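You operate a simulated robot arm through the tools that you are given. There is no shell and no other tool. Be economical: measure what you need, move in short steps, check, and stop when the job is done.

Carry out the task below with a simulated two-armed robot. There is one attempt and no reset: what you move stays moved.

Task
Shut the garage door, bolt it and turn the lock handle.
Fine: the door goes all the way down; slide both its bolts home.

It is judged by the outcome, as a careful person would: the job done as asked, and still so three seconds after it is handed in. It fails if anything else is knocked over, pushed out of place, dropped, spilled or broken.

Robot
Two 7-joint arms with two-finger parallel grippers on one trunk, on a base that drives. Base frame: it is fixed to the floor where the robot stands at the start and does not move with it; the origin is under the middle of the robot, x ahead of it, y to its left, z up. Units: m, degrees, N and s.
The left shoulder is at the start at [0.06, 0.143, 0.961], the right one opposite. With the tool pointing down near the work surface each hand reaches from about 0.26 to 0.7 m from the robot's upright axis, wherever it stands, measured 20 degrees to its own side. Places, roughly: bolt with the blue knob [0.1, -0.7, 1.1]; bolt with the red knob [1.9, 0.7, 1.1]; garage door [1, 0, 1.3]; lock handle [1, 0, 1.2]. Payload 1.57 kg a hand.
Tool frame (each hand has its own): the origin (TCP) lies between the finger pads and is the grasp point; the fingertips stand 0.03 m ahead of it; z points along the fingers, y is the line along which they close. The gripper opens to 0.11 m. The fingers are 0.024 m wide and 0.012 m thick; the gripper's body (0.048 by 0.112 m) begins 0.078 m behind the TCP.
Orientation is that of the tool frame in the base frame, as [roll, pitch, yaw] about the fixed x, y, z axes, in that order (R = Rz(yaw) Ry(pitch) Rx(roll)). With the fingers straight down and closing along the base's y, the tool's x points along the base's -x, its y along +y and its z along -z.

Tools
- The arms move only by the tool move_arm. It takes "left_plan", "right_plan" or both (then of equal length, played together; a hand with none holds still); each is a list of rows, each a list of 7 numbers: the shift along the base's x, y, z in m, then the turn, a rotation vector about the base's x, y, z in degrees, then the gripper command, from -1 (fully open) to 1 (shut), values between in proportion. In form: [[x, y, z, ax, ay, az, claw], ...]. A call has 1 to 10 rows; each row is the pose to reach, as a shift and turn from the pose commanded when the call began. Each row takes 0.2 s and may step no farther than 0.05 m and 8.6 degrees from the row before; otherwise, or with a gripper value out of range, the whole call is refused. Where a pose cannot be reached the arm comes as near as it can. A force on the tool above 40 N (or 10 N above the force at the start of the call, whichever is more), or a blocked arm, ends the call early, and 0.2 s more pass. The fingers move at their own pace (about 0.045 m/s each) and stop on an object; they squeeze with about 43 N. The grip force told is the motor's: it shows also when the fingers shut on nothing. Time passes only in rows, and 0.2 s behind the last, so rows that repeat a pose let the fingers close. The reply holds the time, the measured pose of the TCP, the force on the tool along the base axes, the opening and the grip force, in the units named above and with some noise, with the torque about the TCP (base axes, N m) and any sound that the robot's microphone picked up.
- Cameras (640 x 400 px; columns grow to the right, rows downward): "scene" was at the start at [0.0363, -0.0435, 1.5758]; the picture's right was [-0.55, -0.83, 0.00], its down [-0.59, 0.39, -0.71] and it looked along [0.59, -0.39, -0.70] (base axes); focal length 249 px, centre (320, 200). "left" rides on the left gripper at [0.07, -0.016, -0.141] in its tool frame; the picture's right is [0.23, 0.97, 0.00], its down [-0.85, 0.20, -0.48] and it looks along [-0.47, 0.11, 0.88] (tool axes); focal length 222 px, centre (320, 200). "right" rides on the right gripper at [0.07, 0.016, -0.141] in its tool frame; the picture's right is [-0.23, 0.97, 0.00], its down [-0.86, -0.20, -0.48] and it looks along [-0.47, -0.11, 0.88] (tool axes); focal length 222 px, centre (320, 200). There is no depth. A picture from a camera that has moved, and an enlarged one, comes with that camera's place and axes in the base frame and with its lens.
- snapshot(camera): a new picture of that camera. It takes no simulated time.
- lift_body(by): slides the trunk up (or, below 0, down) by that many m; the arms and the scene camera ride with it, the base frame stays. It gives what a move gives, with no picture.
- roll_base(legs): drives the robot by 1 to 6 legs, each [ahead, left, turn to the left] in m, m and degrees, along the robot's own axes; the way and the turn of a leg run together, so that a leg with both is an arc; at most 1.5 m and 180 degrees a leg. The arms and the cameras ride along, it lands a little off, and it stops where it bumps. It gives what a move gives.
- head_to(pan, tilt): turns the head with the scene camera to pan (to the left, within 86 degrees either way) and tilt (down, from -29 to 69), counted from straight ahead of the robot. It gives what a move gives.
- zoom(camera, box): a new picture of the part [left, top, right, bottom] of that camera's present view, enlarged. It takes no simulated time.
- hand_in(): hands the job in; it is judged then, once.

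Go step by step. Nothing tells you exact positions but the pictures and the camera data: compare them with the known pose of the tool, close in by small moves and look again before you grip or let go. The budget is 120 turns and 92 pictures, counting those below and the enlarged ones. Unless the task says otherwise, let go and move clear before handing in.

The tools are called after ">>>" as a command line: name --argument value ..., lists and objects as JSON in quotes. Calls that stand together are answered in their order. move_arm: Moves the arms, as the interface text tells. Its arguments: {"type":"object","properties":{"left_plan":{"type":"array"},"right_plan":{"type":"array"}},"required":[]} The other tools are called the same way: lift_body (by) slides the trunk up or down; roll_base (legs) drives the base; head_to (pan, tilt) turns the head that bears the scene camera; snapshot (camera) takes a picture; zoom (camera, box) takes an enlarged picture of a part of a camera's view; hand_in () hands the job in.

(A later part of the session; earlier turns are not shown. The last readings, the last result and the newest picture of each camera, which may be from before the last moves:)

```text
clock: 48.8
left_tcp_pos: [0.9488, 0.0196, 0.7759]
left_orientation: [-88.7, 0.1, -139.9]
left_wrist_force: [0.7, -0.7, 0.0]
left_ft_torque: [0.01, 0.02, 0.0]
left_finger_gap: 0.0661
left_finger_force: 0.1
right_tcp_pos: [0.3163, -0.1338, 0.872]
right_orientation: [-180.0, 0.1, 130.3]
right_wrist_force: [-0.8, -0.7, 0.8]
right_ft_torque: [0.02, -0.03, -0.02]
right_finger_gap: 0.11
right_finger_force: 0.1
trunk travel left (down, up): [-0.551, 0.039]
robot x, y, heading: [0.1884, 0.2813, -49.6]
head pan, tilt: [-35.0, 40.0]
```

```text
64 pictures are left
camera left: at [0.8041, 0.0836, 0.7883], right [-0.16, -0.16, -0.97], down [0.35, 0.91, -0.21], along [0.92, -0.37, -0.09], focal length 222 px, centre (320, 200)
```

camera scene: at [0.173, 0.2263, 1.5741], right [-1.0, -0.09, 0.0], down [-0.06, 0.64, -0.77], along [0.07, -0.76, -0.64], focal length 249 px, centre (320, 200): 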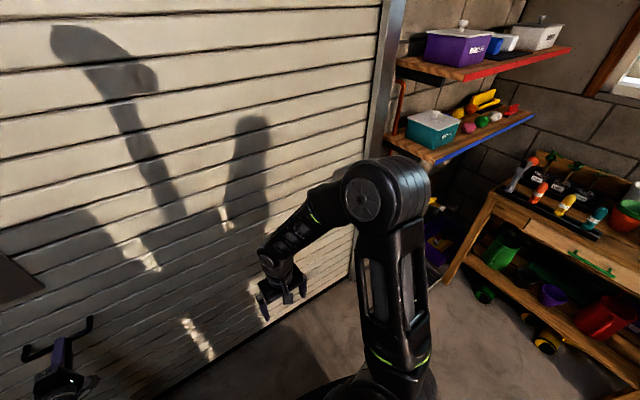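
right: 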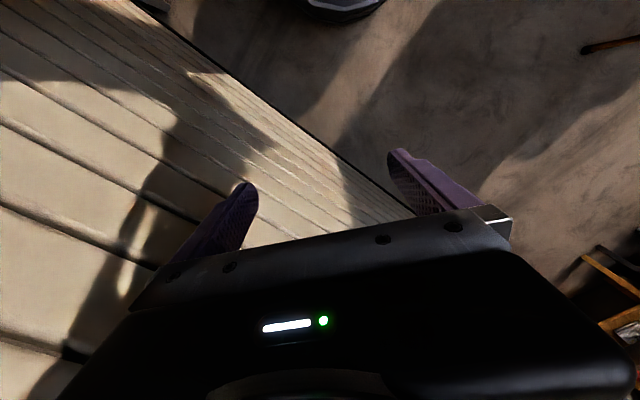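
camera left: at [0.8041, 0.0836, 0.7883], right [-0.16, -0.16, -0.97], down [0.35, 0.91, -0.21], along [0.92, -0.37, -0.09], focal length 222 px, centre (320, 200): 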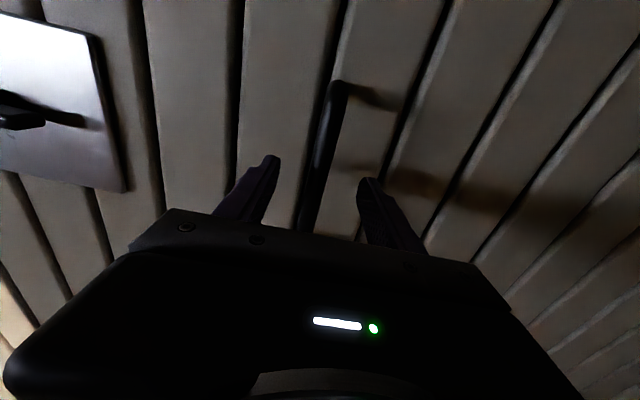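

The bar stays between the open fingers. Waiting a moment to see if it drifts.

>>> move_arm --left_plan '[[0, 0, 0, 0, 0, 0, -0.2], [0, 0, 0, 0, 0, 0, -0.2], [0, 0, 0, 0, 0, 0, -0.2], [0, 0, 0, 0, 0, 0, -0.2], [0, 0, 0, 0, 0, 0, -0.2], [0, 0, 0, 0, 0, 0, -1], [0, 0, 0, 0, 0, 0, -1], [0, 0, 0, 0, 0, 0, -1], [0, 0, 0, 0, 0, 0, -1]]'

>>> snapshot --camera "left"

```text
clock: 50.8
left_tcp_pos: [0.9479, 0.0191, 0.7766]
left_orientation: [-88.6, 0.1, -140.0]
left_wrist_force: [0.0, 0.8, 0.9]
left_ft_torque: [0.01, -0.02, 0.0]
left_finger_gap: 0.1102
left_finger_force: 0.1
right_tcp_pos: [0.3154, -0.1339, 0.8713]
right_orientation: [-180.0, 0.1, 130.3]
right_wrist_force: [-0.1, -0.5, 0.6]
right_ft_torque: [0.02, 0.03, 0.0]
right_finger_gap: 0.1101
right_finger_force: 0.0
trunk travel left (down, up): [-0.551, 0.039]
robot x, y, heading: [0.1897, 0.2873, -49.8]
head pan, tilt: [-35.0, 40.0]
```

```text
63 pictures are left
camera left: at [0.8041, 0.0835, 0.7883], right [-0.16, -0.16, -0.97], down [0.35, 0.91, -0.21], along [0.92, -0.37, -0.09], focal length 222 px, centre (320, 200)
```

left: 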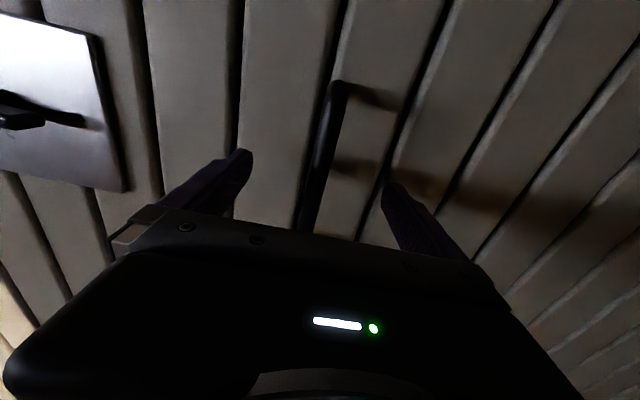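

The door stays down on its own. Retract the left hand and drive right toward the blue bolt.

>>> move_arm --left_plan '[[-0.026, 0.031, 0, 0, 0, 0, -1], [-0.052, 0.062, 0, 0, 0, 0, -1], [-0.078, 0.093, 0, 0, 0, 0, -1], [-0.104, 0.124, 0, 0, 0, 0, -1]]'

>>> roll_base --legs '[[0, -0.4, 0]]'

>>> head_to --pan -15 --tilt 35

>>> snapshot --camera "scene"

```text
clock: 51.8
left_tcp_pos: [0.8451, 0.1437, 0.7766]
left_orientation: [-88.6, 0.1, -139.9]
left_wrist_force: [0.1, 0.6, 0.2]
left_ft_torque: [0.01, -0.01, -0.01]
left_finger_gap: 0.11
left_finger_force: 0.1
right_tcp_pos: [0.3167, -0.1343, 0.8717]
right_orientation: [-180.0, 0.1, 130.3]
right_wrist_force: [-0.6, -0.3, 0.7]
right_ft_torque: [-0.04, 0.02, -0.05]
right_finger_gap: 0.1102
right_finger_force: 0.1
trunk travel left (down, up): [-0.551, 0.039]
robot x, y, heading: [0.1895, 0.286, -49.6]
head pan, tilt: [-35.0, 40.0]
```

```text
clock: 54.2
left_tcp_pos: [0.5489, -0.1092, 0.7751]
left_orientation: [-88.8, 0.1, -140.4]
left_wrist_force: [-0.5, 0.4, 0.4]
left_ft_torque: [0.02, 0.02, 0.03]
left_finger_gap: 0.1099
left_finger_force: 0.1
right_tcp_pos: [0.0171, -0.3835, 0.8716]
right_orientation: [-179.9, 0.1, 129.8]
right_wrist_force: [0.6, -0.5, -0.1]
right_ft_torque: [0.02, -0.02, 0.03]
right_finger_gap: 0.1101
right_finger_force: 0.0
trunk travel left (down, up): [-0.551, 0.039]
robot x, y, heading: [-0.1032, 0.0384, -50.3]
head pan, tilt: [-35.0, 40.0]
```

```text
clock: 55.0
left_tcp_pos: [0.5509, -0.11, 0.7763]
left_orientation: [-88.8, 0.1, -140.4]
left_wrist_force: [-0.7, -0.9, 0.0]
left_ft_torque: [-0.02, -0.03, -0.01]
left_finger_gap: 0.1099
left_finger_force: 0.0
right_tcp_pos: [0.018, -0.383, 0.8709]
right_orientation: [-180.0, 0.2, 129.8]
right_wrist_force: [0.5, 0.1, 0.1]
right_ft_torque: [-0.01, 0.0, -0.01]
right_finger_gap: 0.1102
right_finger_force: 0.1
trunk travel left (down, up): [-0.551, 0.039]
robot x, y, heading: [-0.1064, 0.0337, -50.3]
head pan, tilt: [-15.0, 35.0]
```

```text
62 pictures are left
camera scene: at [-0.0887, -0.0181, 1.5816], right [-0.91, -0.42, 0.0], down [-0.24, 0.52, -0.82], along [0.34, -0.74, -0.57], focal length 249 px, centre (320, 200)
```

scene: 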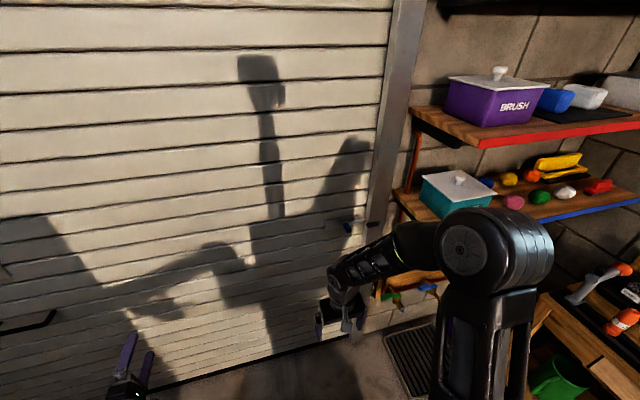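

>>> zoom --camera "scene" --box '[300, 190, 420, 265]'

```text
5.33 times, centred on (360, 228) of scene
camera zoom: at [-0.0887, -0.0181, 1.5816], right [-0.91, -0.42, 0.0], down [-0.24, 0.52, -0.82], along [0.34, -0.74, -0.57], focal length 1327 px, centre (107, 53)
```

zoom: 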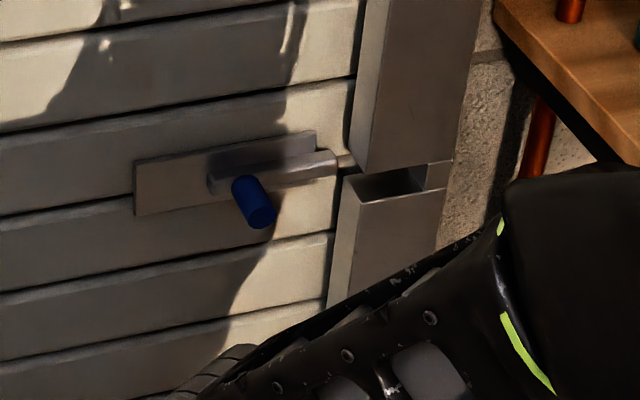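

The door is down and the bolt is level with the slot in the rail. Before moving the right arm I'll look at the shelf beside it.

>>> head_to --pan -55 --tilt 40

>>> snapshot --camera "scene"

>>> snapshot --camera "right"

```text
clock: 56.1
left_tcp_pos: [0.5493, -0.1086, 0.7765]
left_orientation: [-88.5, 0.1, -140.4]
left_wrist_force: [-0.2, -0.4, -1.3]
left_ft_torque: [0.01, 0.0, 0.0]
left_finger_gap: 0.1101
left_finger_force: 0.1
right_tcp_pos: [0.0173, -0.3841, 0.8712]
right_orientation: [180.0, 0.1, 129.8]
right_wrist_force: [0.0, 0.1, 0.1]
right_ft_torque: [0.01, 0.01, -0.05]
right_finger_gap: 0.1099
right_finger_force: 0.2
trunk travel left (down, up): [-0.551, 0.039]
robot x, y, heading: [-0.1034, 0.0374, -50.3]
head pan, tilt: [-55.0, 40.0]
```

```text
60 pictures are left
camera scene: at [-0.1478, -0.0202, 1.5741], right [-0.97, 0.26, 0.0], down [0.17, 0.62, -0.77], along [-0.2, -0.74, -0.64], focal length 249 px, centre (320, 200)
```

scene: 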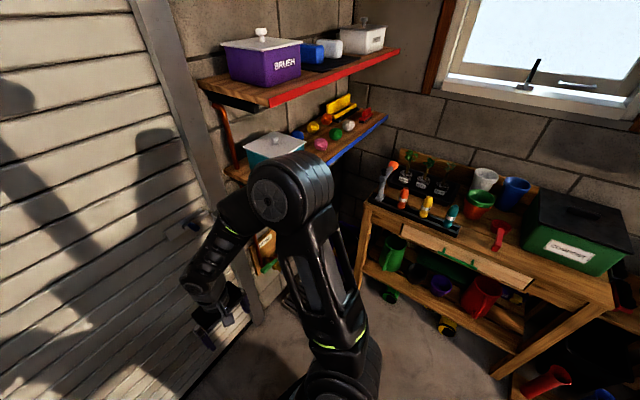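

```text
59 pictures are left
camera right: at [-0.0134, -0.3195, 1.0125], right [0.89, 0.45, 0.0], down [0.39, -0.78, 0.48], along [0.21, -0.43, -0.88], focal length 222 px, centre (320, 200)
```

right: 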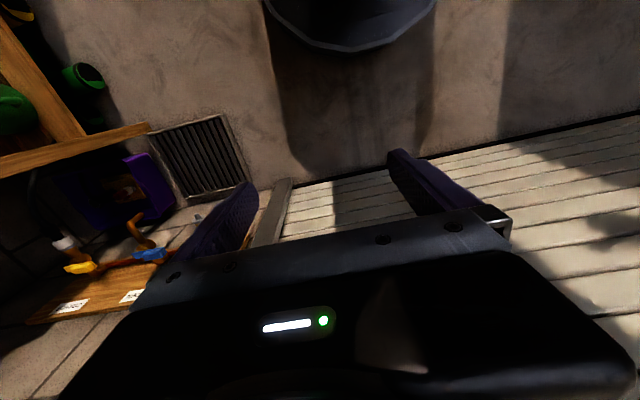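

Shelves sit right of the rail, with front at about n=0.33, and my right elbow is near them. I'll move the base left so the right arm can reach the bolt more stretched, with the elbow away from the shelves.

>>> roll_base --legs '[[0, 0.22, 0]]'

>>> move_arm --right_plan '[[0, 0, 0.01, -6, -5, 0, -1], [0, 0, 0.02, -12, -10, 0, -1], [0, 0, 0.03, -18, -15.1, 0, -1], [0, 0, 0.04, -24, -20.1, 0, -1], [0, 0, 0.05, -30, -25.2, 0, -1], [0, 0, 0.06, -36, -30.2, 0, -1]]'

>>> snapshot --camera "scene"

```text
clock: 57.8
left_tcp_pos: [0.7208, 0.0341, 0.776]
left_orientation: [-88.6, 0.1, -140.3]
left_wrist_force: [-0.1, -0.1, -0.1]
left_ft_torque: [0.02, 0.0, -0.02]
left_finger_gap: 0.11
left_finger_force: 0.2
right_tcp_pos: [0.1897, -0.2412, 0.8722]
right_orientation: [-179.9, 0.1, 129.8]
right_wrist_force: [-1.0, -0.2, 0.6]
right_ft_torque: [-0.01, 0.02, -0.01]
right_finger_gap: 0.11
right_finger_force: 0.0
trunk travel left (down, up): [-0.551, 0.039]
robot x, y, heading: [0.066, 0.181, -50.4]
head pan, tilt: [-55.0, 40.0]
```

```text
clock: 59.2
left_tcp_pos: [0.7215, 0.0332, 0.775]
left_orientation: [-88.7, 0.1, -140.3]
left_wrist_force: [-0.4, 0.6, -1.1]
left_ft_torque: [0.02, 0.02, 0.0]
left_finger_gap: 0.1102
left_finger_force: 0.1
right_tcp_pos: [0.2545, -0.3011, 0.9348]
right_orientation: [179.8, 47.0, 129.7]
right_wrist_force: [0.5, 0.6, 0.0]
right_ft_torque: [-0.01, 0.03, 0.0]
right_finger_gap: 0.1101
right_finger_force: 0.0
right hand out of reach, approached as far as the arm can: row 3, 4, 5, 6
trunk travel left (down, up): [-0.551, 0.039]
robot x, y, heading: [0.0658, 0.1787, -50.3]
head pan, tilt: [-55.0, 40.0]
```

```text
58 pictures are left
camera scene: at [0.0235, 0.1221, 1.5741], right [-0.97, 0.26, 0.0], down [0.17, 0.62, -0.77], along [-0.2, -0.74, -0.64], focal length 249 px, centre (320, 200)
```

scene: 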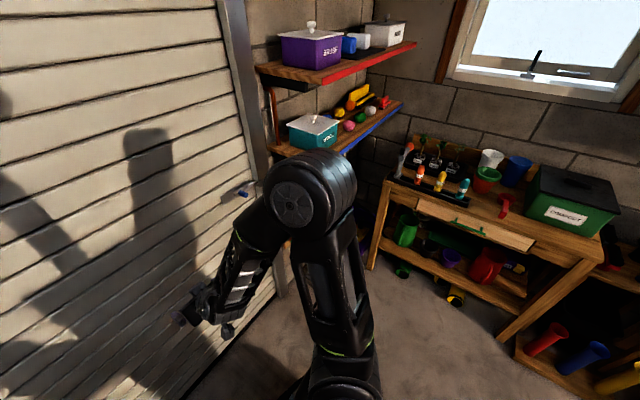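

Refined knob position ≈ (0.115, −0.716, 0.945). Continue turning the right hand to horizontal while extending toward a pre-grasp point.

>>> move_arm --right_plan '[[-0.024, -0.036, 0.001, -5.5, -4.6, 0, -1], [-0.048, -0.072, 0.002, -11, -9.2, 0, -1], [-0.072, -0.107, 0.004, -16.4, -13.8, 0, -1], [-0.096, -0.143, 0.006, -21.9, -18.4, 0, -1], [-0.12, -0.178, 0.008, -27.4, -23, 0, -1], [-0.144, -0.214, 0.01, -32.9, -27.6, 0, -1]]'

>>> head_to --pan -30 --tilt 38

>>> snapshot --camera "scene"

```text
clock: 60.6
left_tcp_pos: [0.7215, 0.0343, 0.776]
left_orientation: [-88.7, 0.1, -140.3]
left_wrist_force: [0.9, 0.6, -0.3]
left_ft_torque: [-0.02, -0.02, -0.02]
left_finger_gap: 0.1103
left_finger_force: 0.0
right_tcp_pos: [0.1132, -0.5139, 0.9493]
right_orientation: [-18.6, 89.9, -68.6]
right_wrist_force: [0.5, -0.3, 0.5]
right_ft_torque: [-0.07, 0.01, 0.05]
right_finger_gap: 0.1099
right_finger_force: 0.0
right hand out of reach, approached as far as the arm can: row 1, 2
trunk travel left (down, up): [-0.551, 0.039]
robot x, y, heading: [0.0651, 0.1792, -50.1]
head pan, tilt: [-55.0, 40.0]
```

```text
clock: 61.5
left_tcp_pos: [0.7208, 0.033, 0.775]
left_orientation: [-88.6, 0.1, -140.2]
left_wrist_force: [-0.9, 0.0, 0.0]
left_ft_torque: [-0.04, 0.01, -0.02]
left_finger_gap: 0.1099
left_finger_force: 0.0
right_tcp_pos: [0.1139, -0.5159, 0.9488]
right_orientation: [-135.7, 89.9, 174.3]
right_wrist_force: [-0.4, 0.3, 0.0]
right_ft_torque: [-0.03, -0.02, 0.01]
right_finger_gap: 0.1104
right_finger_force: 0.0
trunk travel left (down, up): [-0.551, 0.039]
robot x, y, heading: [0.0641, 0.1771, -50.0]
head pan, tilt: [-30.0, 38.0]
```

```text
57 pictures are left
camera scene: at [0.0599, 0.1193, 1.577], right [-0.99, -0.17, 0.0], down [-0.1, 0.61, -0.79], along [0.13, -0.78, -0.62], focal length 249 px, centre (320, 200)
```

scene: 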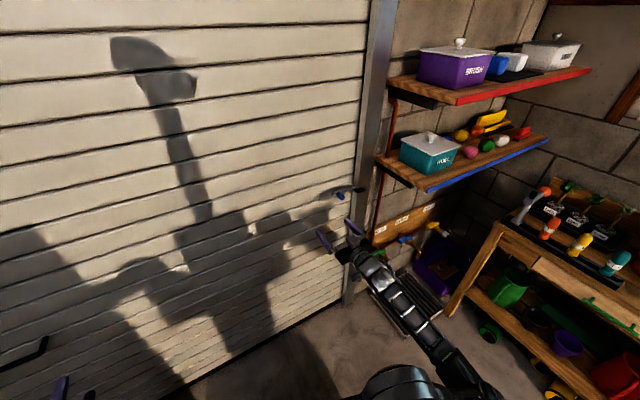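

Hand horizontal at (0.114, −0.516, 0.949). View from the wrist camera and a zoom to refine.

>>> snapshot --camera "right"

>>> zoom --camera "scene" --box '[290, 160, 410, 280]'

```text
56 pictures are left
camera right: at [0.0362, -0.3959, 0.8778], right [0.75, 0.63, 0.23], down [-0.46, 0.24, 0.86], along [0.48, -0.74, 0.46], focal length 222 px, centre (320, 200)
```

right: 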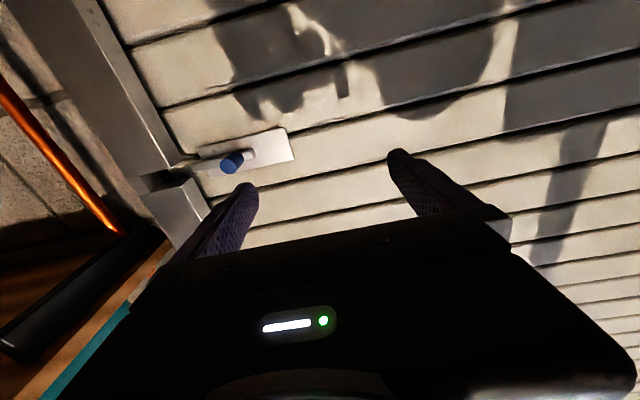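

```text
3.33 times, centred on (350, 220) of scene
camera zoom: at [0.0599, 0.1193, 1.577], right [-0.99, -0.17, 0.0], down [-0.1, 0.61, -0.79], along [0.13, -0.78, -0.62], focal length 830 px, centre (220, 133)
```

zoom: 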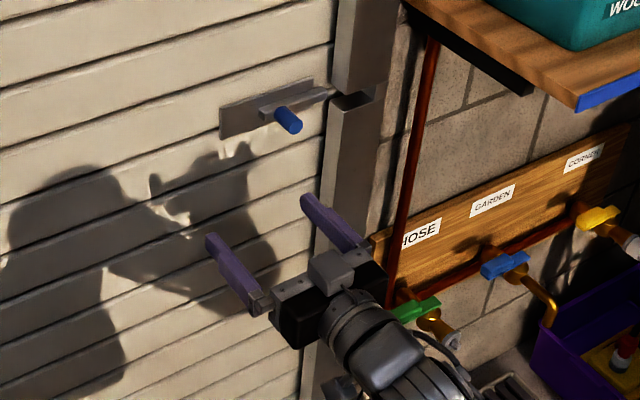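

Moving sideways so the hand faces the knob, still short of it.

>>> move_arm --right_plan '[[-0.03, -0.03, 0.003, 0, 0, 0, -1], [-0.06, -0.06, 0.006, 0, 0, 0, -1], [-0.07, -0.088, 0.006, 0, 0, 0, -1]]'

>>> snapshot --camera "right"

>>> zoom --camera "scene" --box '[290, 160, 410, 280]'

```text
clock: 62.3
left_tcp_pos: [0.7199, 0.0326, 0.7764]
left_orientation: [-88.7, 0.0, -140.4]
left_wrist_force: [0.4, 0.8, -0.4]
left_ft_torque: [-0.02, 0.01, 0.0]
left_finger_gap: 0.1101
left_finger_force: 0.1
right_tcp_pos: [0.0454, -0.6041, 0.9532]
right_orientation: [84.4, 89.9, 34.3]
right_wrist_force: [-0.1, -0.9, -0.8]
right_ft_torque: [0.02, 0.01, 0.02]
right_finger_gap: 0.11
right_finger_force: 0.0
trunk travel left (down, up): [-0.551, 0.039]
robot x, y, heading: [0.0645, 0.1818, -50.4]
head pan, tilt: [-30.0, 38.0]
```

```text
54 pictures are left
camera right: at [-0.032, -0.4856, 0.8829], right [0.75, 0.63, 0.23], down [-0.46, 0.24, 0.85], along [0.48, -0.74, 0.47], focal length 222 px, centre (320, 200)
```

right: 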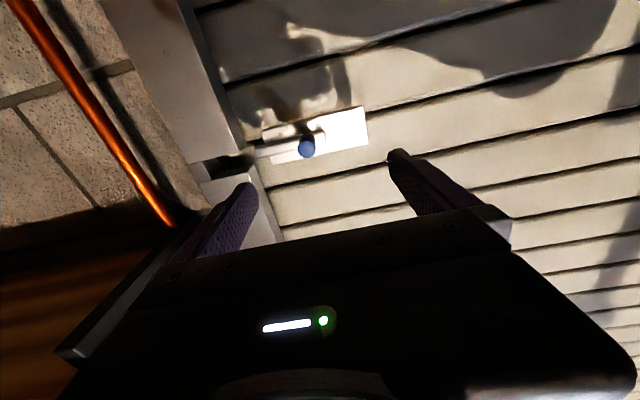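

```text
3.33 times, centred on (350, 220) of scene
camera zoom: at [0.0601, 0.1189, 1.577], right [-0.99, -0.17, 0.0], down [-0.11, 0.61, -0.79], along [0.13, -0.78, -0.62], focal length 830 px, centre (220, 133)
```

zoom: 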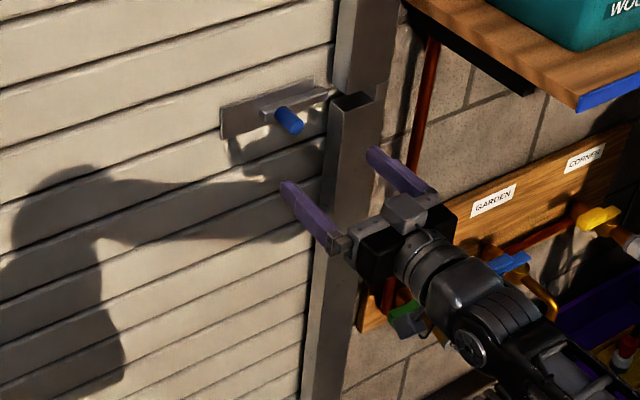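

Both views agree on the knob tip near (0.104, −0.706, 0.947). Approach with fingers partly closed so the right finger stays off the rail.

>>> move_arm --right_plan '[[0, 0, -0.006, 0, 0, 0, 0], [-0.005, -0.01, -0.006, 0, 0, 0, 0], [0.012, -0.03, -0.006, 0, 0, 0, 0], [0.027, -0.055, -0.006, 0, 0, 0, 0], [0.042, -0.075, -0.006, 0, 0, 0, 0]]'

>>> snapshot --camera "right"

>>> zoom --camera "scene" --box '[290, 160, 410, 280]'

```text
clock: 63.5
left_tcp_pos: [0.7208, 0.0324, 0.7754]
left_orientation: [-88.7, 0.1, -140.4]
left_wrist_force: [-0.1, 0.4, -0.7]
left_ft_torque: [0.01, 0.0, -0.03]
left_finger_gap: 0.1101
left_finger_force: 0.2
right_tcp_pos: [0.0848, -0.6797, 0.9473]
right_orientation: [96.5, 89.9, 46.2]
right_wrist_force: [-0.2, 0.1, 0.5]
right_ft_torque: [0.0, 0.0, 0.01]
right_finger_gap: 0.0549
right_finger_force: 0.1
trunk travel left (down, up): [-0.551, 0.039]
robot x, y, heading: [0.0652, 0.1801, -50.0]
head pan, tilt: [-30.0, 38.0]
```

```text
52 pictures are left
camera right: at [0.0072, -0.5602, 0.8773], right [0.75, 0.62, 0.23], down [-0.46, 0.24, 0.85], along [0.48, -0.74, 0.47], focal length 222 px, centre (320, 200)
```

right: 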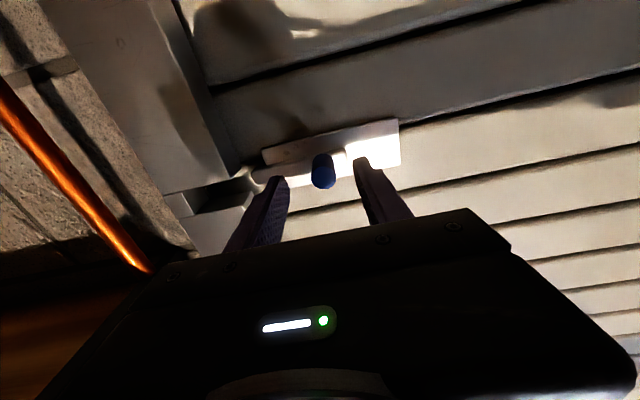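

```text
3.33 times, centred on (350, 220) of scene
camera zoom: at [0.0604, 0.119, 1.577], right [-0.99, -0.17, 0.0], down [-0.11, 0.61, -0.79], along [0.13, -0.78, -0.62], focal length 830 px, centre (220, 133)
```

zoom: 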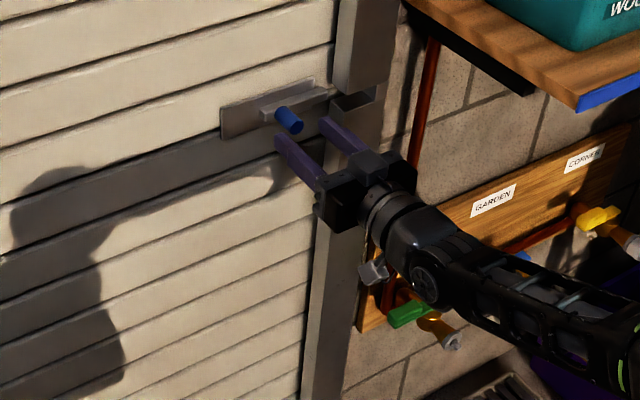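

The knob lies between the fingertips. Advance 2.5 cm and close.

>>> move_arm --right_plan '[[0.008, -0.01, 0, 0, 0, 0, 0], [0.016, -0.019, 0, 0, 0, 0, 0], [0.016, -0.019, 0, 0, 0, 0, 1], [0.016, -0.019, 0, 0, 0, 0, 1], [0.016, -0.019, 0, 0, 0, 0, 1], [0.016, -0.019, 0, 0, 0, 0, 1]]'

>>> snapshot --camera "right"

>>> zoom --camera "scene" --box '[290, 160, 410, 280]'

```text
clock: 64.9
left_tcp_pos: [0.7207, 0.0337, 0.7769]
left_orientation: [-88.7, 0.1, -140.3]
left_wrist_force: [0.4, -0.5, 0.3]
left_ft_torque: [-0.01, 0.0, -0.03]
left_finger_gap: 0.11
left_finger_force: 0.1
right_tcp_pos: [0.1019, -0.6972, 0.9501]
right_orientation: [77.6, 89.9, 27.5]
right_wrist_force: [0.3, 0.2, 1.7]
right_ft_torque: [0.06, 0.05, 0.35]
right_finger_gap: 0.0212
right_finger_force: 32.3
trunk travel left (down, up): [-0.551, 0.039]
robot x, y, heading: [0.0647, 0.1778, -50.2]
head pan, tilt: [-30.0, 38.0]
```

```text
50 pictures are left
camera right: at [0.0232, -0.5783, 0.8782], right [0.75, 0.63, 0.23], down [-0.46, 0.24, 0.85], along [0.48, -0.74, 0.47], focal length 222 px, centre (320, 200)
```

right: 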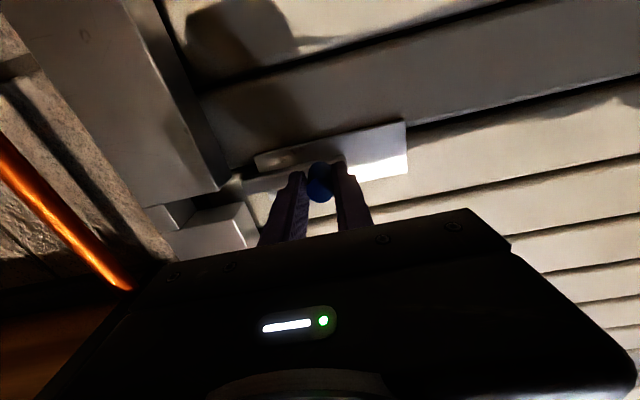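

```text
3.33 times, centred on (350, 220) of scene
camera zoom: at [0.06, 0.1192, 1.5771], right [-0.99, -0.17, 0.0], down [-0.11, 0.61, -0.79], along [0.13, -0.78, -0.62], focal length 830 px, centre (220, 133)
```

zoom: 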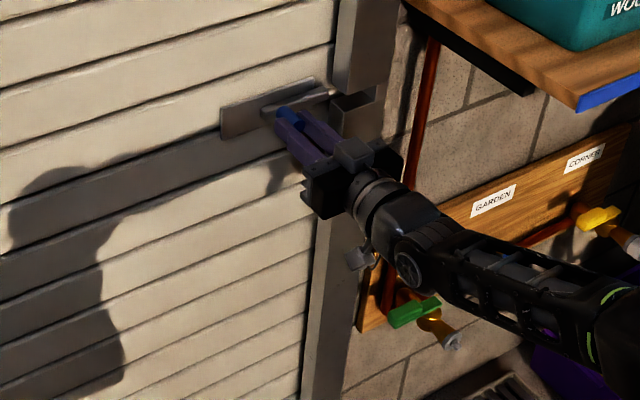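

Knob gripped (2.1 cm). Sliding it right along the door.

>>> move_arm --right_plan '[[-0.008, -0.006, 0, 0, 0, 0, 1], [-0.015, -0.013, 0, 0, 0, 0, 1], [-0.023, -0.019, 0, 0, 0, 0, 1], [-0.031, -0.026, 0, 0, 0, 0, 1], [-0.038, -0.032, 0, 0, 0, 0, 1], [-0.046, -0.039, 0, 0, 0, 0, 1]]'

>>> zoom --camera "scene" --box '[290, 160, 410, 280]'

```text
clock: 66.2
left_tcp_pos: [0.7197, 0.0365, 0.7779]
left_orientation: [-88.5, 0.1, -140.3]
left_wrist_force: [0.2, -0.6, -0.2]
left_ft_torque: [0.0, 0.03, 0.03]
left_finger_gap: 0.1103
left_finger_force: 0.2
right_tcp_pos: [0.0672, -0.7259, 0.9488]
right_orientation: [43.7, 89.7, -5.4]
right_wrist_force: [-0.6, 21.6, 4.8]
right_ft_torque: [-0.42, -0.27, -0.29]
right_finger_gap: 0.0216
right_finger_force: 34.4
trunk travel left (down, up): [-0.551, 0.039]
robot x, y, heading: [0.0657, 0.1805, -50.2]
head pan, tilt: [-30.0, 38.0]
stopped in row 6 (right hand): the force on the tool passed its limit at 46 N (the readings are from after the stop); the commanded pose is now the measured one
```

```text
3.33 times, centred on (350, 220) of scene
camera zoom: at [0.059, 0.1239, 1.5774], right [-0.99, -0.17, 0.0], down [-0.1, 0.6, -0.79], along [0.14, -0.78, -0.61], focal length 830 px, centre (220, 133)
```

zoom: 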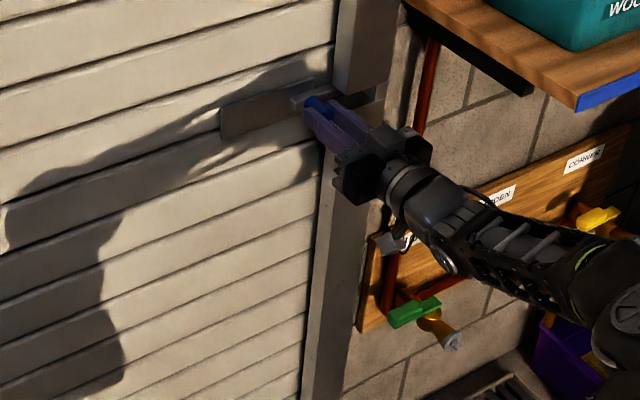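

It moved 4.5 cm and stopped with 46 N. Checking whether that's the bolt's end or a finger on the rail.

>>> snapshot --camera "right"

>>> zoom --camera "right" --box '[200, 120, 420, 260]'

```text
47 pictures are left
camera right: at [-0.0122, -0.6085, 0.8777], right [0.73, 0.64, 0.23], down [-0.47, 0.23, 0.85], along [0.49, -0.73, 0.47], focal length 222 px, centre (320, 200)
```

right: 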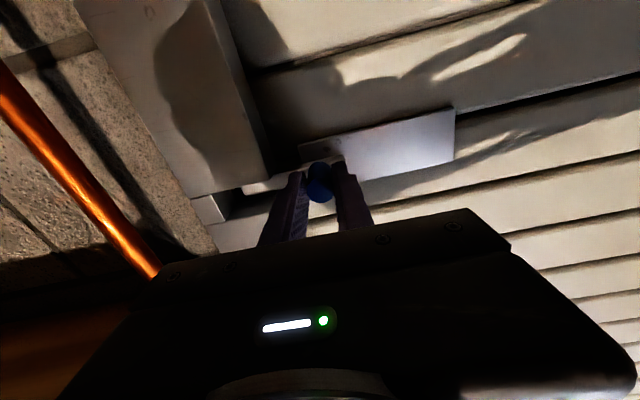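

```text
2.86 times, centred on (310, 190) of right
camera zoom: at [-0.0122, -0.6085, 0.8777], right [0.73, 0.64, 0.23], down [-0.47, 0.23, 0.85], along [0.49, -0.73, 0.47], focal length 635 px, centre (349, 229)
```

zoom: 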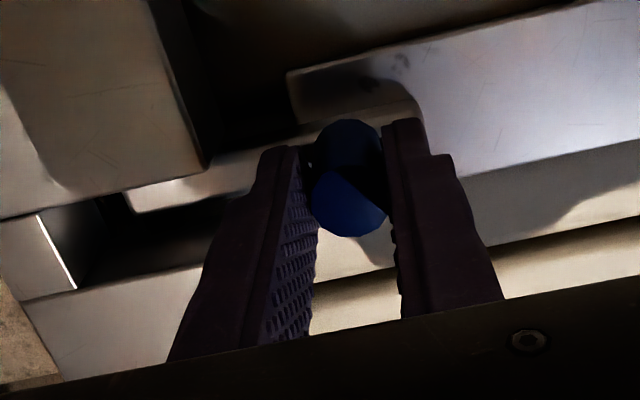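

The rod is inside the slot. I'll push again in small steps to see whether it goes further.

>>> move_arm --right_plan '[[0, 0, 0, 0, 0, 0, 1], [-0.003, -0.0025, 0, 0, 0, 0, 1], [-0.006, -0.005, 0, 0, 0, 0, 1], [-0.009, -0.0075, 0, 0, 0, 0, 1], [-0.012, -0.01, 0, 0, 0, 0, 1], [-0.015, -0.0125, 0, 0, 0, 0, 1]]'

>>> zoom --camera "right" --box '[200, 120, 420, 260]'

```text
clock: 67.0
left_tcp_pos: [0.7207, 0.0383, 0.7759]
left_orientation: [-88.4, 0.1, -140.3]
left_wrist_force: [-0.2, 0.3, 0.2]
left_ft_torque: [0.01, 0.01, 0.03]
left_finger_gap: 0.1101
left_finger_force: 0.0
right_tcp_pos: [0.0682, -0.7255, 0.9485]
right_orientation: [51.5, 89.5, 3.0]
right_wrist_force: [-2.0, 24.3, 6.7]
right_ft_torque: [-0.7, -0.52, -0.5]
right_finger_gap: 0.0217
right_finger_force: 35.0
trunk travel left (down, up): [-0.551, 0.039]
robot x, y, heading: [0.0662, 0.181, -50.1]
head pan, tilt: [-30.0, 38.0]
stopped in row 3 (right hand): the force on the tool passed its limit at 42 N (the readings are from after the stop); the commanded pose is now the measured one
```

```text
2.86 times, centred on (310, 190) of right
camera zoom: at [-0.0125, -0.6097, 0.8773], right [0.73, 0.64, 0.23], down [-0.47, 0.23, 0.85], along [0.5, -0.73, 0.47], focal length 635 px, centre (349, 229)
```

zoom: 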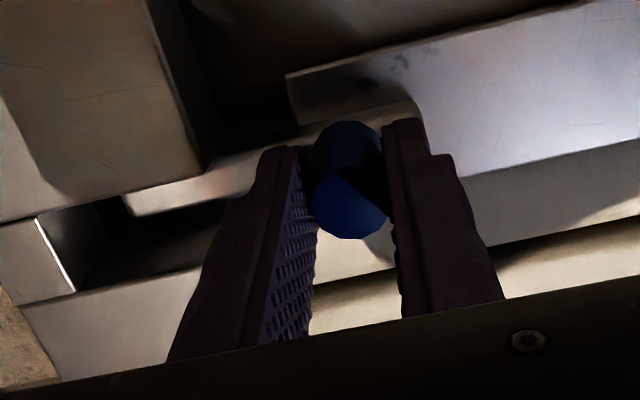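

It didn't budge, but the right finger may be touching the rail. I'll release, back out, close the fingers and push on the knob's left side instead.

>>> move_arm --right_plan '[[0.002, 0.002, 0, 0, 0, 0, 0.45], [0.002, 0.002, 0, 0, 0, 0, 0.45], [-0.008, 0.014, 0, 0, 0, 0, 0.4], [-0.019, 0.027, 0, 0, 0, 0, 0.2], [-0.03, 0.04, 0, 0, 0, 0, 0.2]]'

>>> zoom --camera "scene" --box '[290, 160, 410, 280]'

>>> snapshot --camera "right"

```text
clock: 68.2
left_tcp_pos: [0.7212, 0.0365, 0.7764]
left_orientation: [-88.8, 0.1, -140.4]
left_wrist_force: [0.1, -0.3, -0.9]
left_ft_torque: [-0.01, -0.01, 0.0]
left_finger_gap: 0.11
left_finger_force: 0.0
right_tcp_pos: [0.0367, -0.6907, 0.9432]
right_orientation: [99.0, 89.5, 50.4]
right_wrist_force: [-1.1, -0.6, -0.3]
right_ft_torque: [-0.02, -0.03, 0.01]
right_finger_gap: 0.0439
right_finger_force: 0.0
trunk travel left (down, up): [-0.551, 0.039]
robot x, y, heading: [0.0679, 0.1802, -50.1]
head pan, tilt: [-30.0, 38.0]
```

```text
3.33 times, centred on (350, 220) of scene
camera zoom: at [0.0601, 0.1205, 1.577], right [-0.98, -0.17, 0.0], down [-0.11, 0.61, -0.79], along [0.14, -0.78, -0.62], focal length 830 px, centre (220, 133)
```

zoom: 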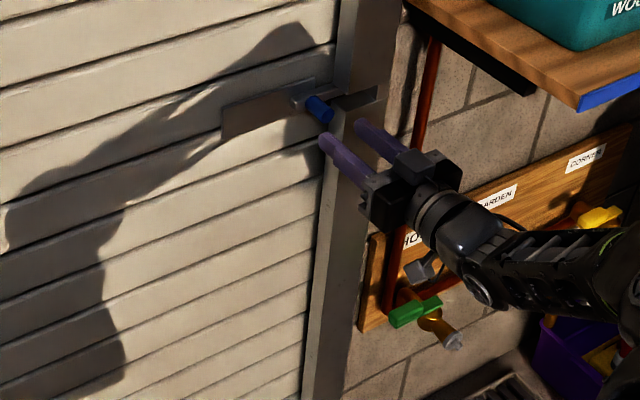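

```text
43 pictures are left
camera right: at [-0.0435, -0.573, 0.8739], right [0.73, 0.64, 0.23], down [-0.47, 0.22, 0.85], along [0.5, -0.73, 0.46], focal length 222 px, centre (320, 200)
```

right: 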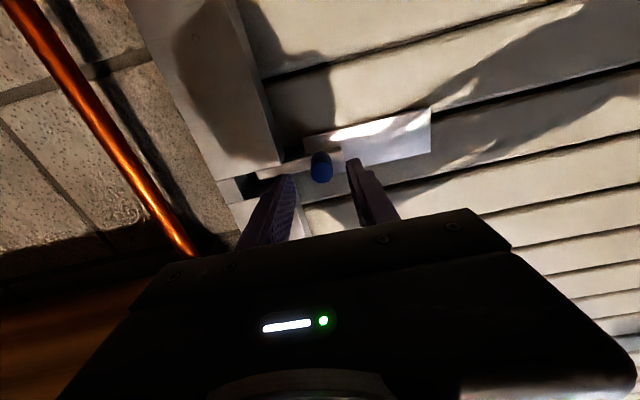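

The rod appears well into the slot. Now close fingers, step left of the knob, advance and push right to confirm it's home.

>>> move_arm --right_plan '[[0, 0, 0.004, 0, 0, 0, 1], [0.015, 0.0125, 0.005, 0, 0, 0, 1], [0.03, 0.025, 0.005, 0, 0, 0, 1], [0.03, 0.025, 0.005, 0, 0, 0, 1], [0.043, 0.01, 0.005, 0, 0, 0, 1], [0.056, -0.006, 0.005, 0, 0, 0, 1]]'

>>> snapshot --camera "right"

```text
clock: 69.6
left_tcp_pos: [0.7217, 0.0341, 0.7758]
left_orientation: [-88.7, 0.1, -140.3]
left_wrist_force: [-0.5, -0.6, 0.6]
left_ft_torque: [0.02, 0.01, 0.03]
left_finger_gap: 0.1101
left_finger_force: 0.1
right_tcp_pos: [0.0934, -0.6976, 0.9492]
right_orientation: [107.4, 89.5, 58.6]
right_wrist_force: [-0.3, 0.7, 0.2]
right_ft_torque: [0.02, 0.0, -0.02]
right_finger_gap: 0.0
right_finger_force: 21.4
trunk travel left (down, up): [-0.551, 0.039]
robot x, y, heading: [0.0675, 0.1845, -50.1]
head pan, tilt: [-30.0, 38.0]
```

```text
42 pictures are left
camera right: at [0.0133, -0.5805, 0.8803], right [0.73, 0.64, 0.23], down [-0.47, 0.22, 0.85], along [0.5, -0.74, 0.46], focal length 222 px, centre (320, 200)
```

right: 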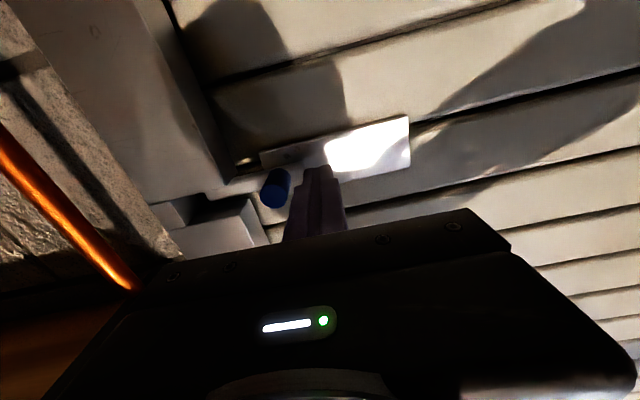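

Fingers are left of the knob. Pushing right in small steps.

>>> move_arm --right_plan '[[-0.006, -0.005, 0, 0, 0, 0, 1], [-0.012, -0.01, 0, 0, 0, 0, 1], [-0.017, -0.014, 0, 0, 0, 0, 1], [-0.022, -0.018, 0, 0, 0, 0, 1], [-0.027, -0.022, 0, 0, 0, 0, 1], [-0.032, -0.027, 0, 0, 0, 0, 1], [-0.038, -0.031, 0, 0, 0, 0, 1]]'

>>> zoom --camera "right" --box '[140, 120, 420, 260]'

```text
clock: 70.7
left_tcp_pos: [0.7217, 0.039, 0.7762]
left_orientation: [-88.5, 0.2, -140.0]
left_wrist_force: [-0.7, 0.5, -0.1]
left_ft_torque: [0.0, 0.01, 0.03]
left_finger_gap: 0.11
left_finger_force: 0.2
right_tcp_pos: [0.0804, -0.7088, 0.9503]
right_orientation: [90.3, 89.4, 42.8]
right_wrist_force: [5.2, 12.1, 4.6]
right_ft_torque: [-0.06, -0.04, 0.05]
right_finger_gap: 0.0
right_finger_force: 21.2
trunk travel left (down, up): [-0.551, 0.039]
robot x, y, heading: [0.0694, 0.1799, -50.1]
head pan, tilt: [-30.0, 38.0]
stopped in row 5 (right hand): the force on the tool passed its limit at 44 N (the readings are from after the stop); the commanded pose is now the measured one
```

```text
2.29 times, centred on (280, 190) of right
camera zoom: at [-0.0018, -0.5934, 0.8794], right [0.72, 0.66, 0.24], down [-0.48, 0.21, 0.85], along [0.51, -0.72, 0.46], focal length 508 px, centre (411, 223)
```

zoom: 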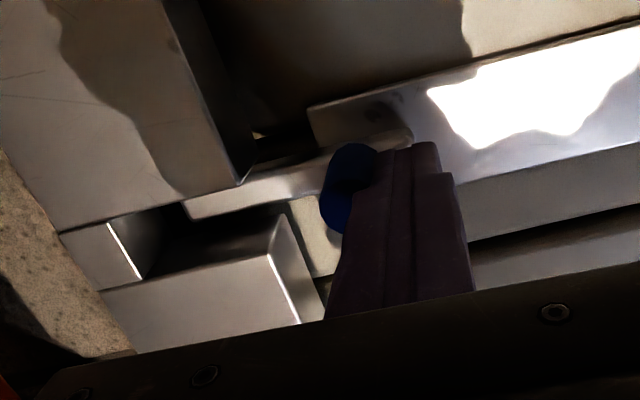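

The knob stops at the same place pushed from the side without touching the rail, so the blue bolt is fully home. Now retract and fold both arms back to tool-down for the drive past the hangers.

>>> move_arm --right_plan '[[-0.02, 0.036, 0, 0, 0, 0, 1], [-0.047, 0.067, 0, 0, 0, 0, 1], [-0.077, 0.092, 0, 0, 0, 0, 1], [-0.06, 0.126, 0.0145, 6.5, 5.47, 0, 1], [-0.043, 0.16, 0.029, 13, 10.94, 0, 1], [-0.027, 0.194, 0.0435, 19.5, 16.4, 0, 1], [-0.01, 0.228, 0.058, 26, 21.9, 0, 1], [0.007, 0.262, 0.0725, 32.5, 27.35, 0, 1], [0.024, 0.297, 0.087, 39, 32.8, 0, 1], [0.041, 0.331, 0.1015, 45.5, 38.3, 0, 1]]' --left_plan '[[-0.0184, -0.0035, 0.0239, 6.9, -0.6, -4.9, 0], [-0.0368, -0.007, 0.0478, 13.8, -1.2, -9.8, 0], [-0.0552, -0.0105, 0.0717, 20.7, -1.8, -14.7, 0], [-0.0736, -0.014, 0.0956, 27.6, -2.4, -19.6, 0], [-0.092, -0.0175, 0.1195, 34.5, -3, -24.5, 0], [-0.1104, -0.021, 0.1434, 41.4, -3.6, -29.4, 0], [-0.1288, -0.0245, 0.1673, 48.3, -4.2, -34.3, 0], [-0.1472, -0.028, 0.1912, 55.2, -4.8, -39.2, 0], [-0.1656, -0.0315, 0.2151, 62.1, -5.4, -44.1, 0], [-0.184, -0.035, 0.239, 69, -6, -49, 0]]'

>>> snapshot --camera "scene"

```text
clock: 72.9
left_tcp_pos: [0.5368, 0.002, 1.0146]
left_orientation: [-154.6, 15.5, 153.9]
left_wrist_force: [-0.3, -0.2, -0.2]
left_ft_torque: [-0.01, -0.02, 0.0]
left_finger_gap: 0.0548
left_finger_force: 0.0
right_tcp_pos: [0.117, -0.3801, 1.0483]
right_orientation: [177.7, 30.2, 129.3]
right_wrist_force: [0.4, -0.5, -0.3]
right_ft_torque: [-0.05, 0.04, -0.04]
right_finger_gap: 0.0001
right_finger_force: 21.6
trunk travel left (down, up): [-0.551, 0.039]
robot x, y, heading: [0.0684, 0.1775, -50.1]
head pan, tilt: [-30.0, 38.0]
```

```text
40 pictures are left
camera scene: at [0.0613, 0.1212, 1.5769], right [-0.98, -0.17, 0.0], down [-0.11, 0.61, -0.79], along [0.14, -0.78, -0.62], focal length 249 px, centre (320, 200)
```

scene: 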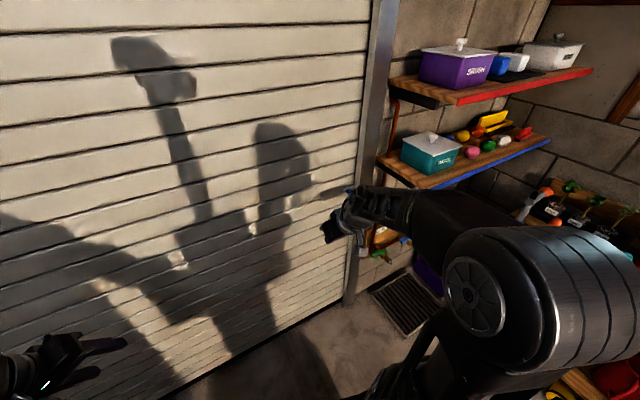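

Finish folding both arms.

>>> move_arm --right_plan '[[0.01, 0.04, 0.015, 5.8, 4.9, 0, 1], [0.022, 0.084, 0.03, 11.5, 9.7, 0, 1], [0.034, 0.126, 0.045, 17.3, 14.6, 0, 1], [0.045, 0.168, 0.06, 23, 19.4, 0, 1], [0.045, 0.168, 0.06, 23, 19.4, 0, 1]]' --left_plan '[[-0.02, 0.004, 0.02, 5.7, -0.5, -4, 0], [-0.04, 0.008, 0.04, 11.3, -1, -8, 0], [-0.06, 0.012, 0.06, 17, -1.5, -12, 0], [-0.08, 0.016, 0.08, 22.6, -2, -16, 0], [-0.098, 0.018, 0.095, 28.2, -2.4, -20, 0]]'

>>> roll_base --legs '[[0.19, 0, 0]]'

>>> head_to --pan 84 --tilt 45

>>> snapshot --camera "scene"

```text
clock: 74.1
left_tcp_pos: [0.4398, 0.0191, 1.1127]
left_orientation: [-178.4, 0.0, 130.2]
left_wrist_force: [-0.8, 0.7, 0.3]
left_ft_torque: [0.03, 0.0, -0.01]
left_finger_gap: 0.0549
left_finger_force: 0.1
right_tcp_pos: [0.1629, -0.2119, 1.1056]
right_orientation: [178.0, 0.2, 129.4]
right_wrist_force: [0.2, -0.4, -1.0]
right_ft_torque: [-0.01, 0.01, 0.02]
right_finger_gap: 0.0001
right_finger_force: 21.3
trunk travel left (down, up): [-0.551, 0.039]
robot x, y, heading: [0.0635, 0.1841, -50.2]
head pan, tilt: [-30.0, 38.0]
```

```text
clock: 75.6
left_tcp_pos: [0.5601, -0.1235, 1.11]
left_orientation: [-178.3, -0.1, 130.1]
left_wrist_force: [0.7, -0.9, 0.2]
left_ft_torque: [0.0, 0.02, 0.0]
left_finger_gap: 0.0551
left_finger_force: 0.1
right_tcp_pos: [0.2811, -0.3562, 1.1048]
right_orientation: [177.9, 0.1, 129.3]
right_wrist_force: [0.6, 0.4, -0.4]
right_ft_torque: [0.04, 0.02, -0.01]
right_finger_gap: 0.0
right_finger_force: 21.1
trunk travel left (down, up): [-0.551, 0.039]
robot x, y, heading: [0.1874, 0.0393, -50.1]
head pan, tilt: [-30.0, 38.0]
```

```text
clock: 77.6
left_tcp_pos: [0.5597, -0.1242, 1.1114]
left_orientation: [-178.4, 0.0, 130.1]
left_wrist_force: [-0.5, -0.5, -0.8]
left_ft_torque: [0.0, -0.03, 0.01]
left_finger_gap: 0.055
left_finger_force: 0.1
right_tcp_pos: [0.281, -0.3547, 1.1047]
right_orientation: [177.9, 0.2, 129.2]
right_wrist_force: [0.5, 0.8, -0.1]
right_ft_torque: [-0.03, 0.0, -0.01]
right_finger_gap: 0.0
right_finger_force: 21.3
trunk travel left (down, up): [-0.551, 0.039]
robot x, y, heading: [0.1862, 0.0408, -50.1]
head pan, tilt: [84.0, 45.0]
```

```text
39 pictures are left
camera scene: at [0.2328, 0.1086, 1.5668], right [0.56, -0.83, 0.0], down [-0.59, -0.39, -0.71], along [0.59, 0.39, -0.71], focal length 249 px, centre (320, 200)
```

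scene: 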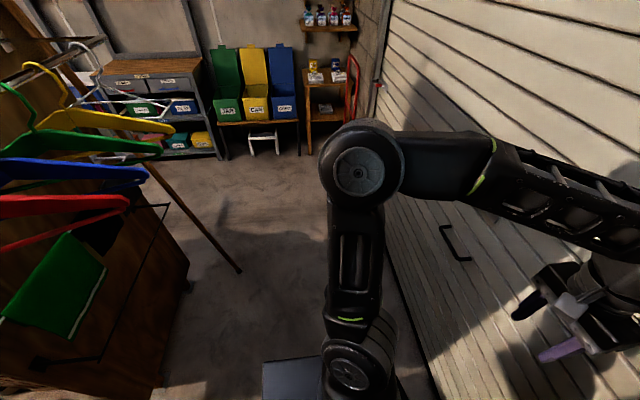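

Path at n≈0.09 looks clear: hangers behind at n≈−0.23, stick foot at about (0.63, 1.0). Driving left in two legs, checking midway.

>>> roll_base --legs '[[0, 0.45, 0]]'

>>> snapshot --camera "scene"

```text
clock: 80.3
left_tcp_pos: [0.9156, 0.175, 1.1108]
left_orientation: [-178.3, 0.0, 130.2]
left_wrist_force: [-0.2, 0.1, -0.3]
left_ft_torque: [-0.02, 0.0, 0.04]
left_finger_gap: 0.0549
left_finger_force: 0.0
right_tcp_pos: [0.6364, -0.0561, 1.1059]
right_orientation: [178.0, 0.2, 129.4]
right_wrist_force: [0.0, -0.6, 0.1]
right_ft_torque: [0.03, 0.01, 0.0]
right_finger_gap: 0.0
right_finger_force: 21.1
trunk travel left (down, up): [-0.551, 0.039]
robot x, y, heading: [0.5388, 0.3355, -50.0]
head pan, tilt: [84.0, 45.0]
```

```text
38 pictures are left
camera scene: at [0.5887, 0.407, 1.5667], right [0.56, -0.83, 0.0], down [-0.59, -0.4, -0.71], along [0.59, 0.4, -0.71], focal length 249 px, centre (320, 200)
```

scene: 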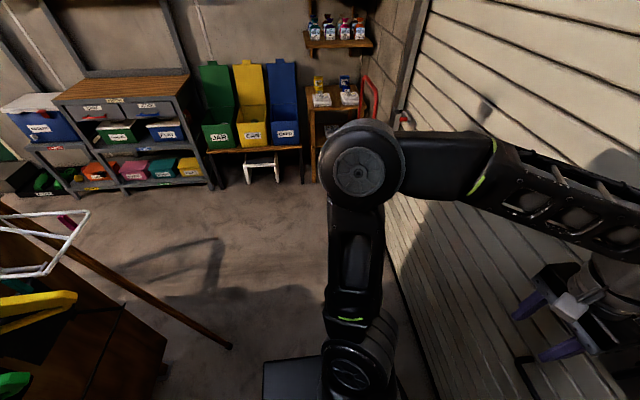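

Clear; continuing left toward the red bolt.

>>> roll_base --legs '[[0, 0.7, 0]]'

>>> head_to --pan 35 --tilt 38

>>> snapshot --camera "scene"

```text
clock: 84.3
left_tcp_pos: [1.4631, 0.6336, 1.1108]
left_orientation: [-178.3, 0.0, 130.1]
left_wrist_force: [-0.5, 0.1, 0.5]
left_ft_torque: [0.0, 0.0, -0.01]
left_finger_gap: 0.0547
left_finger_force: 0.1
right_tcp_pos: [1.1848, 0.4021, 1.1051]
right_orientation: [177.8, 0.2, 129.2]
right_wrist_force: [0.1, -0.2, -0.4]
right_ft_torque: [0.02, 0.01, 0.01]
right_finger_gap: 0.0
right_finger_force: 21.4
trunk travel left (down, up): [-0.551, 0.039]
robot x, y, heading: [1.0912, 0.7964, -50.3]
head pan, tilt: [84.0, 45.0]
```

```text
clock: 85.4
left_tcp_pos: [1.4634, 0.6326, 1.1115]
left_orientation: [-178.5, 0.0, 130.0]
left_wrist_force: [-1.3, 0.4, -0.3]
left_ft_torque: [-0.03, -0.04, 0.01]
left_finger_gap: 0.0552
left_finger_force: 0.1
right_tcp_pos: [1.1839, 0.4022, 1.1044]
right_orientation: [177.9, 0.2, 129.1]
right_wrist_force: [0.0, -0.6, 0.0]
right_ft_torque: [0.02, 0.0, -0.01]
right_finger_gap: 0.0002
right_finger_force: 21.3
trunk travel left (down, up): [-0.551, 0.039]
robot x, y, heading: [1.0898, 0.7949, -50.3]
head pan, tilt: [35.0, 38.0]
```

```text
37 pictures are left
camera scene: at [1.1523, 0.7969, 1.577], right [-0.26, -0.97, 0.0], down [-0.59, 0.16, -0.79], along [0.76, -0.21, -0.62], focal length 249 px, centre (320, 200)
```

scene: 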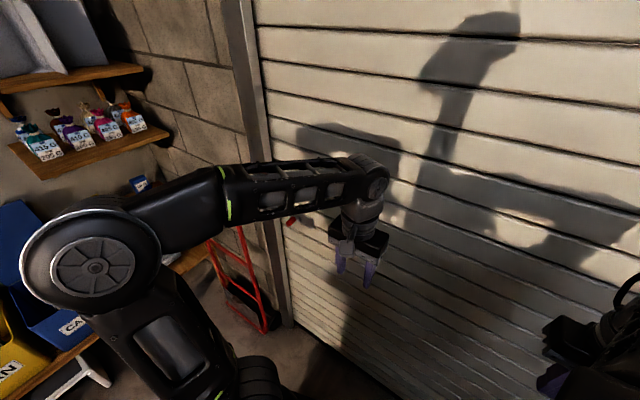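

Now rotate the left hand forward and bring it toward the red bolt, mirroring the blue side.

>>> move_arm --left_plan '[[0.025, 0.018, -0.0145, -6.27, -5.27, 0, 0], [0.05, 0.037, -0.029, -12.5, -10.5, 0, 0], [0.076, 0.055, -0.0435, -18.8, -15.8, 0, 0], [0.1, 0.073, -0.058, -25, -21, 0, 0], [0.126, 0.092, -0.073, -31.3, -26.3, 0, 0], [0.152, 0.11, -0.087, -37.6, -31.6, 0, 0], [0.177, 0.129, -0.102, -43.9, -36.9, 0, 0], [0.202, 0.147, -0.116, -50.1, -42.1, 0, 0], [0.228, 0.165, -0.13, -56.4, -47.4, 0, 0]]'

>>> snapshot --camera "scene"

```text
clock: 87.4
left_tcp_pos: [1.6919, 0.7964, 0.9794]
left_orientation: [-178.4, 73.8, 129.8]
left_wrist_force: [-0.1, -0.9, 0.2]
left_ft_torque: [-0.01, 0.02, -0.01]
left_finger_gap: 0.0554
left_finger_force: 0.0
left hand out of reach, approached as far as the arm can: row 5, 6, 7
right_tcp_pos: [1.1836, 0.4025, 1.1057]
right_orientation: [178.0, 0.3, 129.1]
right_wrist_force: [0.0, -0.1, 0.3]
right_ft_torque: [0.0, 0.02, -0.01]
right_finger_gap: 0.0002
right_finger_force: 20.9
trunk travel left (down, up): [-0.551, 0.039]
robot x, y, heading: [1.0888, 0.7987, -50.2]
head pan, tilt: [35.0, 38.0]
```

```text
36 pictures are left
camera scene: at [1.153, 0.7978, 1.5771], right [-0.26, -0.96, 0.0], down [-0.59, 0.16, -0.79], along [0.76, -0.21, -0.62], focal length 249 px, centre (320, 200)
```

scene: 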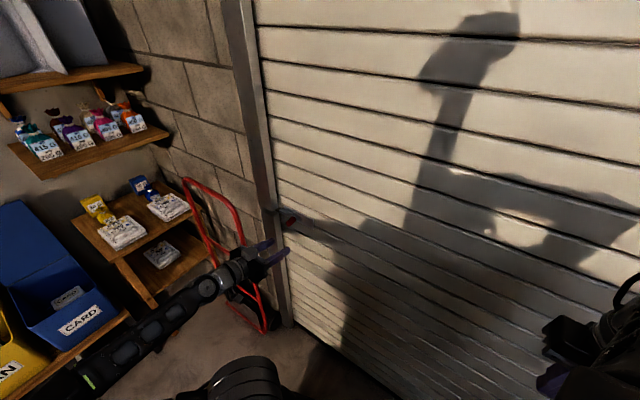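

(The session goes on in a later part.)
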